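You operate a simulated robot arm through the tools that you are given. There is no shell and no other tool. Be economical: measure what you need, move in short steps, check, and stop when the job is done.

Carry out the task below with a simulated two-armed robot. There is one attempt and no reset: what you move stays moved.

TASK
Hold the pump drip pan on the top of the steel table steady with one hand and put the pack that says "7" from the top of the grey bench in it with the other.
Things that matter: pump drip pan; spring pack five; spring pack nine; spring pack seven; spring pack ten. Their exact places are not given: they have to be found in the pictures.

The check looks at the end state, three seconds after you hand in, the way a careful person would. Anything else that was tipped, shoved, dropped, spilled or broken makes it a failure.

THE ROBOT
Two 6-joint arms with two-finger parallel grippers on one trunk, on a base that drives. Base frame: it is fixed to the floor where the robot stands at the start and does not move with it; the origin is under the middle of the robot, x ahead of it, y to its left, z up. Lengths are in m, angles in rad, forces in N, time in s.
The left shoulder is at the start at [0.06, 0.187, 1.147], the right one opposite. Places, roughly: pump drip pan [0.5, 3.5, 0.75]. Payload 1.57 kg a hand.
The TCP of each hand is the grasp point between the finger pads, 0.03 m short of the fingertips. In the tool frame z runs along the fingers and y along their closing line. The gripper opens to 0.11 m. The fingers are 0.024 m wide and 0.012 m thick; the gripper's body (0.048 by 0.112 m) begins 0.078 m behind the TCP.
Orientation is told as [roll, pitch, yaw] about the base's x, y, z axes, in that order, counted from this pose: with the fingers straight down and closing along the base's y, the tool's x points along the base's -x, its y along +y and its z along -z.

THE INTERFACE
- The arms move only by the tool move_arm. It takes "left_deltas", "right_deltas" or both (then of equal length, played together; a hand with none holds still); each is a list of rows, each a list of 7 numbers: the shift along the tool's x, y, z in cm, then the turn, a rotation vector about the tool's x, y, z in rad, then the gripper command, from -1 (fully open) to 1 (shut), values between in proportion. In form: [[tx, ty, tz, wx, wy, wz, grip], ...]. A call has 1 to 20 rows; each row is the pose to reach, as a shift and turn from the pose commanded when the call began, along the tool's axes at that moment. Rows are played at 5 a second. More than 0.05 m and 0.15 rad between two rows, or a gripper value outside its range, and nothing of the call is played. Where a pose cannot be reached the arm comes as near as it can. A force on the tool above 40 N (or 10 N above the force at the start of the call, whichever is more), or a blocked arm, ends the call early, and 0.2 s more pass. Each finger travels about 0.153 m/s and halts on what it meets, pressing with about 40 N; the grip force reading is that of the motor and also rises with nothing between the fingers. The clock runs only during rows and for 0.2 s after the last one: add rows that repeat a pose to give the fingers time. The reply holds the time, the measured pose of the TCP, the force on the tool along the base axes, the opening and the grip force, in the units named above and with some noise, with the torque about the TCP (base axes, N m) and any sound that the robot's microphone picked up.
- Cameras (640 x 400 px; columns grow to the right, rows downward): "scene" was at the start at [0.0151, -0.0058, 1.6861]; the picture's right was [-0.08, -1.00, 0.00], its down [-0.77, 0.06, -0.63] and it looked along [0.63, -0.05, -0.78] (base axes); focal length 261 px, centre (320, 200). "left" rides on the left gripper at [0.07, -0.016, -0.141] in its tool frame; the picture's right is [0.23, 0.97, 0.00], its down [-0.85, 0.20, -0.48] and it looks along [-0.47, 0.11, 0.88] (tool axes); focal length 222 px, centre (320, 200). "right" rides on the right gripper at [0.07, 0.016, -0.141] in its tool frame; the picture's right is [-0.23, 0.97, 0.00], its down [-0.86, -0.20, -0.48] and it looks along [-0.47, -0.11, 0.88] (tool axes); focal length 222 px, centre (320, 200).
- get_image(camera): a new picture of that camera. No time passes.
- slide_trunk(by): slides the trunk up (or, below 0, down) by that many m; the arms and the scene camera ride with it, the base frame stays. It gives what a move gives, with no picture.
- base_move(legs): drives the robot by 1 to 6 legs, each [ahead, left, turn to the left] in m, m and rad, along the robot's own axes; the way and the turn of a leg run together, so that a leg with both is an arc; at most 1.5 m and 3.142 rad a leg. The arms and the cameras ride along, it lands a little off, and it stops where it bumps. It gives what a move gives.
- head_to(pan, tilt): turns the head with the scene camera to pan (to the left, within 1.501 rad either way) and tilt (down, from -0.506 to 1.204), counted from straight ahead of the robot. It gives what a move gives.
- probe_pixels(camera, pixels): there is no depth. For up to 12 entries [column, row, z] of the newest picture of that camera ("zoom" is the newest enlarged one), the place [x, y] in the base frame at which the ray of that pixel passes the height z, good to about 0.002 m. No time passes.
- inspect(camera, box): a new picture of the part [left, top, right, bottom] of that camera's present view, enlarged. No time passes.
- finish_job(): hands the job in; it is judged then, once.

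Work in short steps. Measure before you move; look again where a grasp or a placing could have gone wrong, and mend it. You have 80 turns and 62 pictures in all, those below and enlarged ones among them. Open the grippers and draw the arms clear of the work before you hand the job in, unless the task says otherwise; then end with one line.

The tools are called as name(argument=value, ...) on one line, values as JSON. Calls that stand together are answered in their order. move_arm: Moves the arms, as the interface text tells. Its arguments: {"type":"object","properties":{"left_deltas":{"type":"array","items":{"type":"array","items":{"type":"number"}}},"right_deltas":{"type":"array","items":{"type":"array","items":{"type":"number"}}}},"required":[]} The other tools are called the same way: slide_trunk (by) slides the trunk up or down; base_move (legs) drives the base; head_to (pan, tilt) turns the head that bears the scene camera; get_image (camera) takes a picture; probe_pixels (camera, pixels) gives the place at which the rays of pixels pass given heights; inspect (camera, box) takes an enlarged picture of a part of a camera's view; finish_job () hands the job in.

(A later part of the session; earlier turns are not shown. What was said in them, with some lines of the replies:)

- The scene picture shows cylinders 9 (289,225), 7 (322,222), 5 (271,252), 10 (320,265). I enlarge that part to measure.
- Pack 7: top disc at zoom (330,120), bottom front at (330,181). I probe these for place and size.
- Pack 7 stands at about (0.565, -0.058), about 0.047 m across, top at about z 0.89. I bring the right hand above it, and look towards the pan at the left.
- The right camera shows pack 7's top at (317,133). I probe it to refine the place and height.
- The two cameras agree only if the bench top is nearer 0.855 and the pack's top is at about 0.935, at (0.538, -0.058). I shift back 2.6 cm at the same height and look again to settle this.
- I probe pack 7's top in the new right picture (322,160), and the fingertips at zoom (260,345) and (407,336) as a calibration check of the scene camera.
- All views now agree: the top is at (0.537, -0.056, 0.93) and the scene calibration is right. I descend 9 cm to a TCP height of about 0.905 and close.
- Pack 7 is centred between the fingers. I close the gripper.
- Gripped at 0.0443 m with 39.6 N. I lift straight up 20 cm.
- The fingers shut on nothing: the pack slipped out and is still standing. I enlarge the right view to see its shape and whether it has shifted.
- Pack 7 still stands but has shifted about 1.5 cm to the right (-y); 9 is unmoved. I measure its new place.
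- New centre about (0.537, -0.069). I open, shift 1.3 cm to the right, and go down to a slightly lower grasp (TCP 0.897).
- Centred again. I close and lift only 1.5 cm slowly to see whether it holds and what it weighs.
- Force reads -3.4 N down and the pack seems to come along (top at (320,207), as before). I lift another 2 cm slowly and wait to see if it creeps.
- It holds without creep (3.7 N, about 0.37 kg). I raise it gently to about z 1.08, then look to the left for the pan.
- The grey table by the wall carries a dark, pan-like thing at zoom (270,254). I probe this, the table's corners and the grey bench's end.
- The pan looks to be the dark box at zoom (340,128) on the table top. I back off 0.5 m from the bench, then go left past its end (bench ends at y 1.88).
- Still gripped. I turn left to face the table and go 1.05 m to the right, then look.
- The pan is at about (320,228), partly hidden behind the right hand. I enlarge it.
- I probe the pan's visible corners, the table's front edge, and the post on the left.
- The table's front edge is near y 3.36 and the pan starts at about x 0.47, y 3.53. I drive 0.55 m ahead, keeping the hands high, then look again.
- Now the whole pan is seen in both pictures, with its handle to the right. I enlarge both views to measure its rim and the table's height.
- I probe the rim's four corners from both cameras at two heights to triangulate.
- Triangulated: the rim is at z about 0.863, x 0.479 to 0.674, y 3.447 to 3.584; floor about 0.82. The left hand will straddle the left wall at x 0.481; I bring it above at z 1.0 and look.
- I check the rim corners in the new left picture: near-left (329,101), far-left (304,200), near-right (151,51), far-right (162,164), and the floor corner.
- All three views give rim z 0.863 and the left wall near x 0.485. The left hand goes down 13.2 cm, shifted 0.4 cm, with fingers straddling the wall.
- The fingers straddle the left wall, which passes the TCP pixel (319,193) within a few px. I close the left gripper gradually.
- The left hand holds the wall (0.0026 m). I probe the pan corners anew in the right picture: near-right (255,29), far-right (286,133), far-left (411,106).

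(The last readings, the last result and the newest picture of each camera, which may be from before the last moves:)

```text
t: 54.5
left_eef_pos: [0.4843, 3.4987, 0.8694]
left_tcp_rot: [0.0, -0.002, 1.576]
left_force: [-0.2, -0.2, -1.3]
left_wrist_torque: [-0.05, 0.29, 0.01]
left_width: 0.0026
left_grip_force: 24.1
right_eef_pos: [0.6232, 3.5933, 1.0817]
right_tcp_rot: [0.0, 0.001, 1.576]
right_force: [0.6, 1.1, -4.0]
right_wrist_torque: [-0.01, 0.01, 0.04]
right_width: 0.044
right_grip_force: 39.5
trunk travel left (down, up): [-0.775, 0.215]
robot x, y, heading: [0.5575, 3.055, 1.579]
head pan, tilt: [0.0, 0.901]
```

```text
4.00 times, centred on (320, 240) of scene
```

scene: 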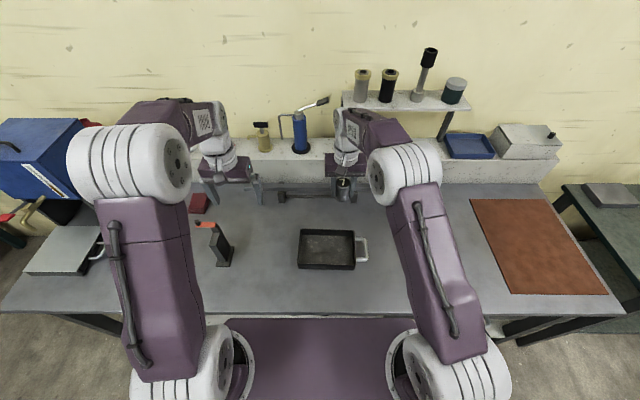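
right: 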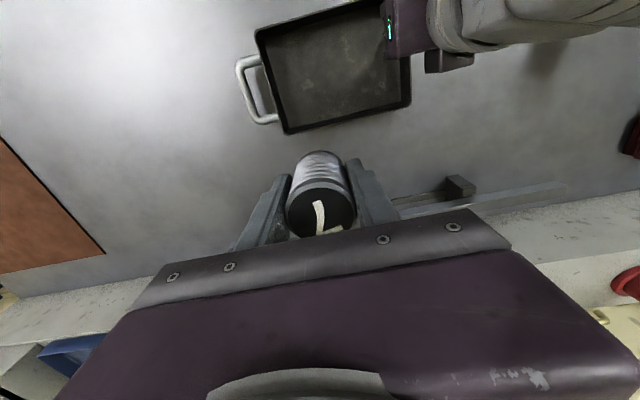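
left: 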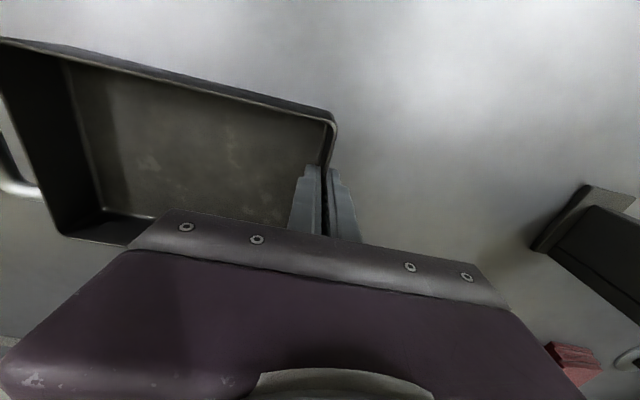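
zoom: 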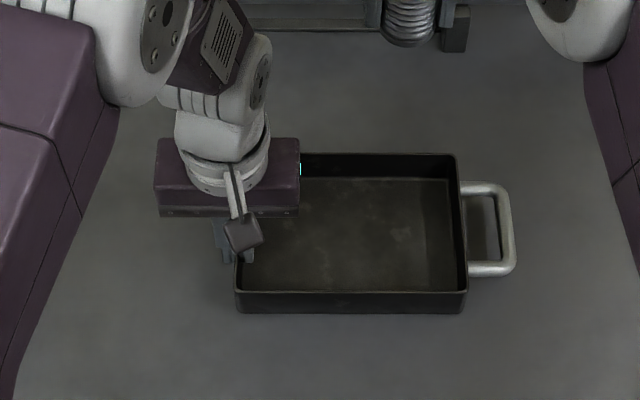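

The pan is straight and steady. I move the pack over (0.612, 3.525) at height, then start down to TCP 0.93 (pack bottom about 0.887, above the rim).

move_arm(right_deltas=[[1.5, 0.3, 0, 0, 0, 0, 1], [3, 0.6, 0, 0, 0, 0, 1], [4.8, 0.9, 0, 0, 0, 0, 1], [6.7, 1.2, 0, 0, 0, 0, 1], [6.7, 1.2, 1.5, 0, 0, 0, 1], [6.7, 1.2, 3, 0, 0, 0, 1], [6.7, 1.2, 5, 0, 0, 0, 1], [6.7, 1.2, 7, 0, 0, 0, 1], [6.7, 1.2, 9, 0, 0, 0, 1], [6.7, 1.2, 11, 0, 0, 0, 1], [6.7, 1.2, 13, 0, 0, 0, 1], [6.7, 1.2, 15, 0, 0, 0, 1], [6.7, 1.2, 15, 0, 0, 0, 1]])

get_image(camera="right")

inspect(camera="scene", box=[240, 190, 400, 290])

```text
t: 57.3
left_eef_pos: [0.4826, 3.4986, 0.8679]
left_tcp_rot: [0.001, 0.0, 1.576]
left_force: [-0.1, -0.2, 0.3]
left_wrist_torque: [-0.06, 0.37, 0.02]
left_width: 0.0027
left_grip_force: 23.7
right_eef_pos: [0.6122, 3.5246, 0.9318]
right_tcp_rot: [-0.001, 0.0, 1.577]
right_force: [0.6, 0.4, -3.3]
right_wrist_torque: [0.0, -0.04, 0.03]
right_width: 0.044
right_grip_force: 39.9
trunk travel left (down, up): [-0.775, 0.215]
robot x, y, heading: [0.5546, 3.053, 1.575]
head pan, tilt: [0.0, 0.901]
```

```text
29 pictures are left
```

right: 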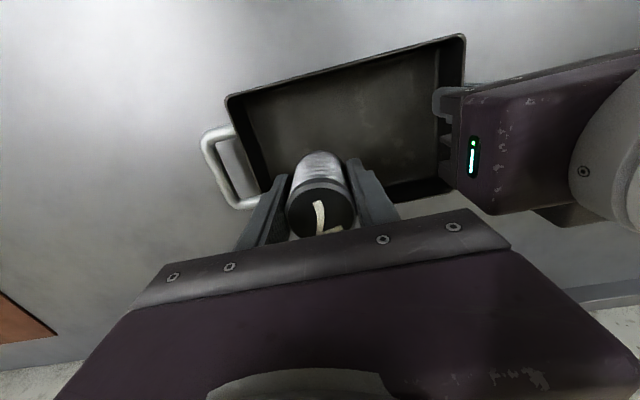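

```text
4.00 times, centred on (320, 240) of scene
```

zoom: 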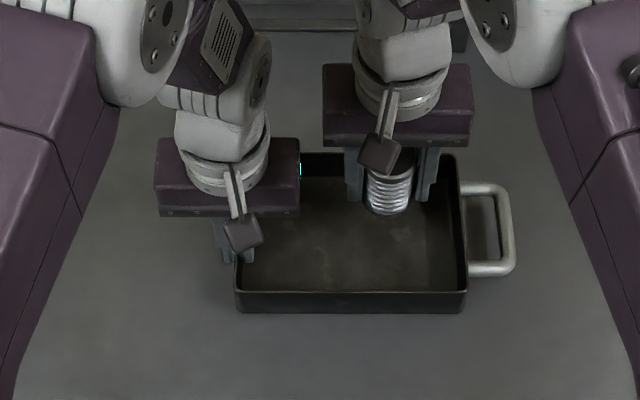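

Clear on all sides. I lower slowly to TCP about 0.873 and read the force.

move_arm(right_deltas=[[0, 0, 1, 0, 0, 0, 1], [0, 0, 2, 0, 0, 0, 1], [0, 0, 3, 0, 0, 0, 1], [0, 0, 4, 0, 0, 0, 1], [0, 0, 4.6, 0, 0, 0, 1], [0, 0, 5.2, 0, 0, 0, 1], [0, 0, 5.5, 0, 0, 0, 1], [0, 0, 5.8, 0, 0, 0, 1], [0, 0, 5.8, 0, 0, 0, 1]])

get_image(camera="right")

```text
t: 59.3
left_eef_pos: [0.4831, 3.4994, 0.8689]
left_tcp_rot: [0.0, 0.0, 1.576]
left_force: [-0.7, 0.3, 0.1]
left_wrist_torque: [-0.08, 0.32, 0.02]
left_width: 0.0028
left_grip_force: 23.6
right_eef_pos: [0.6113, 3.5243, 0.874]
right_tcp_rot: [0.0, 0.003, 1.576]
right_force: [-0.9, -0.3, -3.2]
right_wrist_torque: [-0.02, 0.0, -0.01]
right_width: 0.044
right_grip_force: 39.9
trunk travel left (down, up): [-0.775, 0.215]
robot x, y, heading: [0.5591, 3.0531, 1.576]
head pan, tilt: [0.0, 0.901]
```

```text
27 pictures are left
```

right: 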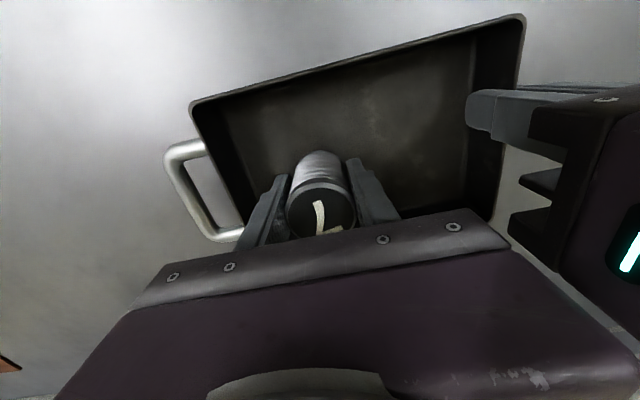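

No contact yet (-3.2 N). I lower in 2 mm steps a further 6 mm.

move_arm(right_deltas=[[0, 0, 0.2, 0, 0, 0, 1], [0, 0, 0.4, 0, 0, 0, 1], [0, 0, 0.6, 0, 0, 0, 1], [0, 0, 0.6, 0, 0, 0, 1]])

```text
t: 60.3
left_eef_pos: [0.4845, 3.4978, 0.8689]
left_tcp_rot: [0.002, 0.0, 1.576]
left_force: [0.3, -0.6, 0.5]
left_wrist_torque: [-0.01, 0.34, -0.02]
left_width: 0.0026
left_grip_force: 24.3
right_eef_pos: [0.6118, 3.5249, 0.8688]
right_tcp_rot: [0.001, 0.0, 1.575]
right_force: [-0.4, 0.0, -3.4]
right_wrist_torque: [-0.03, 0.01, 0.0]
right_width: 0.0442
right_grip_force: 39.8
trunk travel left (down, up): [-0.775, 0.215]
robot x, y, heading: [0.5576, 3.0488, 1.578]
head pan, tilt: [0.0, 0.901]
```

Still no contact. Another 8 mm in small steps.

move_arm(right_deltas=[[0, 0, 0.2, 0, 0, 0, 1], [0, 0, 0.4, 0, 0, 0, 1], [0, 0, 0.6, 0, 0, 0, 1], [0, 0, 0.6, 0, 0, 0, 1]])

```text
t: 61.3
left_eef_pos: [0.4833, 3.4965, 0.8688]
left_tcp_rot: [0.001, -0.002, 1.576]
left_force: [-1.1, 5.2, -17.1]
left_wrist_torque: [0.4, 0.52, 0.33]
left_width: 0.0029
left_grip_force: 24.3
right_eef_pos: [0.6122, 3.5254, 0.865]
right_tcp_rot: [0.001, -0.004, 1.575]
right_force: [4.0, -4.0, 33.8]
right_wrist_torque: [0.15, 0.55, 0.14]
right_width: 0.044
right_grip_force: 39.9
trunk travel left (down, up): [-0.775, 0.215]
robot x, y, heading: [0.5573, 3.0572, 1.574]
head pan, tilt: [0.0, 0.901]
```

Contact at TCP 0.865 (34 N up). I ease back 2.5 mm to relieve the press and read again.

move_arm(right_deltas=[[0, 0, -0.15, 0, 0, 0, 1], [0, 0, -0.25, 0, 0, 0, 1], [0, 0, -0.25, 0, 0, 0, 1]])

```text
t: 62.1
left_eef_pos: [0.4824, 3.4969, 0.8681]
left_tcp_rot: [0.0, 0.0, 1.576]
left_force: [-2.2, -2.0, -1.3]
left_wrist_torque: [-0.49, 0.5, -0.01]
left_width: 0.0026
left_grip_force: 24.4
right_eef_pos: [0.6111, 3.5252, 0.8648]
right_tcp_rot: [0.0, 0.0, 1.577]
right_force: [2.3, 4.6, 10.5]
right_wrist_torque: [0.36, 0.16, -0.14]
right_width: 0.0439
right_grip_force: 40.3
trunk travel left (down, up): [-0.775, 0.215]
robot x, y, heading: [0.5587, 3.0572, 1.573]
head pan, tilt: [0.0, 0.901]
```

Light press of 10 N. I ease 1 mm more and open the right fingers gradually to about 0.072 m.

move_arm(right_deltas=[[0, 0, -0.1, 0, 0, 0, 1], [0, 0, -0.1, 0, 0, 0, 0.2], [0, 0, -0.1, 0, 0, 0, 0.1], [0, 0, -0.1, 0, 0, 0, -0.1], [0, 0, -0.1, 0, 0, 0, -0.3], [0, 0, -0.1, 0, 0, 0, -0.3], [0, 0, -0.1, 0, 0, 0, -0.3]])

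get_image(camera="right")

```text
t: 63.7
left_eef_pos: [0.4829, 3.4975, 0.8683]
left_tcp_rot: [-0.001, 0.002, 1.576]
left_force: [-0.3, 0.2, 0.9]
left_wrist_torque: [-0.08, 0.32, 0.05]
left_width: 0.0025
left_grip_force: 24.1
right_eef_pos: [0.6114, 3.5259, 0.8654]
right_tcp_rot: [0.0, 0.0, 1.577]
right_force: [0.8, -1.1, 0.0]
right_wrist_torque: [-0.02, -0.02, -0.03]
right_width: 0.0713
right_grip_force: 0.0
trunk travel left (down, up): [-0.775, 0.215]
robot x, y, heading: [0.557, 3.0548, 1.578]
head pan, tilt: [0.0, 0.901]
```

```text
26 pictures are left
```

right: 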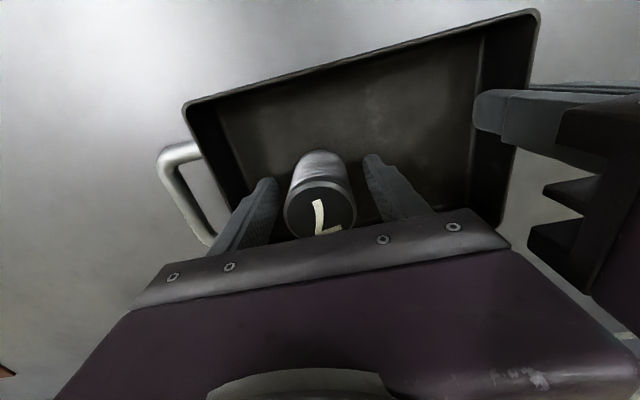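

Pack 7 stands free in the pan between the opened fingers. I raise the right hand straight up 20 cm and look.

move_arm(right_deltas=[[0, 0, -1.5, 0, 0, 0, -0.3], [0, 0, -4, 0, 0, 0, -0.3], [0, 0, -7, 0, 0, 0, -0.3], [0, 0, -10.5, 0, 0, 0, -0.3], [0, 0, -14, 0, 0, 0, -0.3], [0, 0, -18, 0, 0, 0, -0.6], [0, 0, -21, 0, 0, 0, -1], [0, 0, -21, 0, 0, 0, -1]])

get_image(camera="right")

```text
t: 65.5
left_eef_pos: [0.4837, 3.4974, 0.8688]
left_tcp_rot: [0.0, 0.0, 1.575]
left_force: [-0.6, 0.9, -0.2]
left_wrist_torque: [-0.04, 0.3, 0.02]
left_width: 0.0028
left_grip_force: 24.4
right_eef_pos: [0.6118, 3.5255, 1.0777]
right_tcp_rot: [0.001, 0.0, 1.576]
right_force: [0.3, 1.0, -0.1]
right_wrist_torque: [-0.01, 0.0, 0.02]
right_width: 0.11
right_grip_force: 0.0
trunk travel left (down, up): [-0.775, 0.215]
robot x, y, heading: [0.5604, 3.0548, 1.571]
head pan, tilt: [0.0, 0.901]
```

```text
25 pictures are left
```

right: 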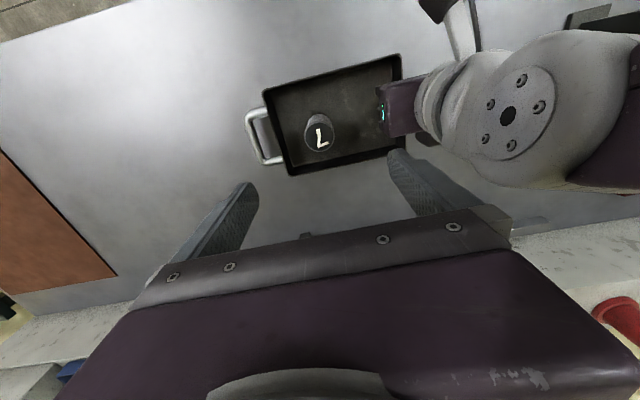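

Pack 7 stands upright in the pan. I open the left gripper partly (to about 0.05 m), then raise the left hand straight up.

move_arm(left_deltas=[[0, 0, 0, 0, 0, 0, 0.6], [0, 0, 0, 0, 0, 0, 0.1], [0, 0, 0, 0, 0, 0, 0.1], [0, 0, -1.5, 0, 0, 0, 0.1], [0, 0, -4, 0, 0, 0, 0.1], [0, 0, -7.5, 0, 0, 0, 0.1], [0, 0, -11, 0, 0, 0, 0.1], [0, 0, -15, 0, 0, 0, -0.5], [0, 0, -19, 0, 0, 0, -1], [0, 0, -23, 0, 0, 0, -1], [0, 0, -23, 0, 0, 0, -1]])

inspect(camera="scene", box=[220, 165, 420, 290])

get_image(camera="left")

```text
t: 67.9
left_eef_pos: [0.485, 3.4978, 1.0989]
left_tcp_rot: [-0.001, -0.001, 1.576]
left_force: [-0.3, -0.4, 0.7]
left_wrist_torque: [0.0, -0.09, 0.0]
left_width: 0.1095
left_grip_force: 0.1
right_eef_pos: [0.6108, 3.525, 1.0767]
right_tcp_rot: [0.001, 0.0, 1.577]
right_force: [0.3, 0.6, -0.2]
right_wrist_torque: [-0.08, 0.07, 0.0]
right_width: 0.1098
right_grip_force: 0.0
trunk travel left (down, up): [-0.775, 0.215]
robot x, y, heading: [0.555, 3.0558, 1.578]
head pan, tilt: [0.0, 0.901]
```

```text
3.20 times, centred on (320, 228) of scene
```

zoom: 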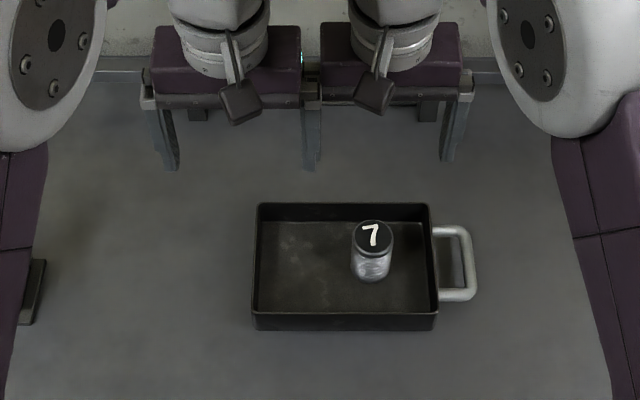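

```text
23 pictures are left
```

left: 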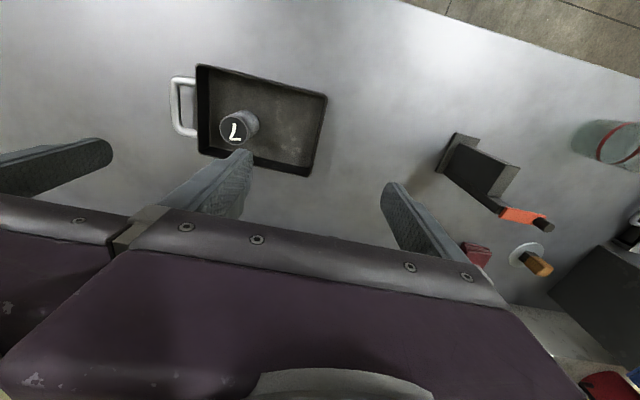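

Pack 7 stands upright in the pan and nothing else is disturbed. The hands are close together, so I part them and then back the base off 0.4 m to be clear.

move_arm(left_deltas=[[0, 3, -1, 0, 0, 0, -1], [0, 6, -2, 0, 0, 0, -1], [0, 9, -3, 0, 0, 0, -1], [0, 9, -3, 0, 0, 0, -1]], right_deltas=[[0, -2, -1, 0, 0, 0, -1], [0, -4, -2, 0, 0, 0, -1], [0, -6, -4, 0, 0, 0, -1], [0, -6, -4, 0, 0, 0, -1]])

base_move(legs=[[-0.4, 0, 0]])

head_to(pan=0, tilt=0.6)

inspect(camera="scene", box=[190, 150, 450, 312])

```text
t: 68.9
left_eef_pos: [0.3952, 3.4957, 1.1302]
left_tcp_rot: [0.0, 0.0, 1.577]
left_force: [-0.8, -0.4, 0.0]
left_wrist_torque: [-0.01, 0.03, 0.04]
left_width: 0.1102
left_grip_force: 0.1
right_eef_pos: [0.6711, 3.5251, 1.1188]
right_tcp_rot: [0.0, 0.001, 1.576]
right_force: [-0.4, 0.1, -0.9]
right_wrist_torque: [0.02, -0.02, 0.04]
right_width: 0.1102
right_grip_force: 0.0
trunk travel left (down, up): [-0.775, 0.215]
robot x, y, heading: [0.5592, 3.057, 1.575]
head pan, tilt: [0.0, 0.901]
```

```text
t: 71.4
left_eef_pos: [0.3968, 3.0982, 1.1302]
left_tcp_rot: [0.001, -0.001, 1.577]
left_force: [-0.1, -1.0, -0.7]
left_wrist_torque: [-0.02, -0.03, -0.03]
left_width: 0.1101
left_grip_force: 0.2
right_eef_pos: [0.6735, 3.1261, 1.1175]
right_tcp_rot: [-0.002, 0.001, 1.575]
right_force: [-0.8, -0.2, -0.8]
right_wrist_torque: [-0.03, 0.03, 0.04]
right_width: 0.11
right_grip_force: 0.1
trunk travel left (down, up): [-0.775, 0.215]
robot x, y, heading: [0.5626, 2.6567, 1.578]
head pan, tilt: [0.0, 0.901]
```

```text
t: 72.2
left_eef_pos: [0.398, 3.0963, 1.1311]
left_tcp_rot: [0.0, -0.002, 1.576]
left_force: [-0.4, 0.2, 0.5]
left_wrist_torque: [0.01, 0.0, 0.0]
left_width: 0.1101
left_grip_force: 0.0
right_eef_pos: [0.6729, 3.126, 1.1173]
right_tcp_rot: [0.001, -0.001, 1.577]
right_force: [0.7, -0.2, -0.4]
right_wrist_torque: [0.04, 0.0, 0.0]
right_width: 0.1098
right_grip_force: 0.0
trunk travel left (down, up): [-0.775, 0.215]
robot x, y, heading: [0.5611, 2.658, 1.576]
head pan, tilt: [0.0, 0.6]
```

```text
2.46 times, centred on (320, 231) of scene
```

zoom: 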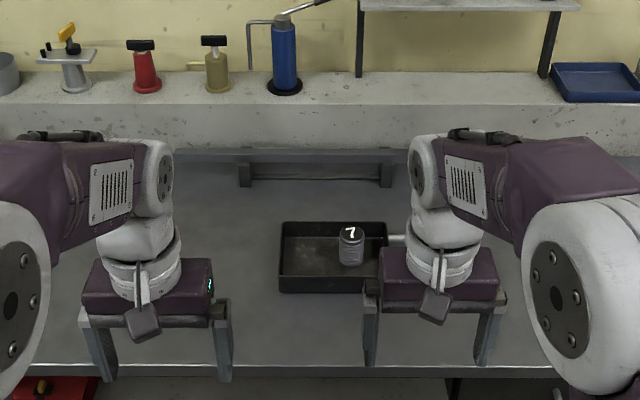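

The pack marked 7 stands upright in the pan, and both grippers are open and clear of the table. I hand the job in.

finish_job()

```text
The job is handed in.
```

Pack 7 is standing upright in the pump drip pan: the left hand held the pan's wall while the right hand put the pack in, though the first lift slipped and moved the pack about 1.3 cm on the bench, still upright, before I picked it up again.
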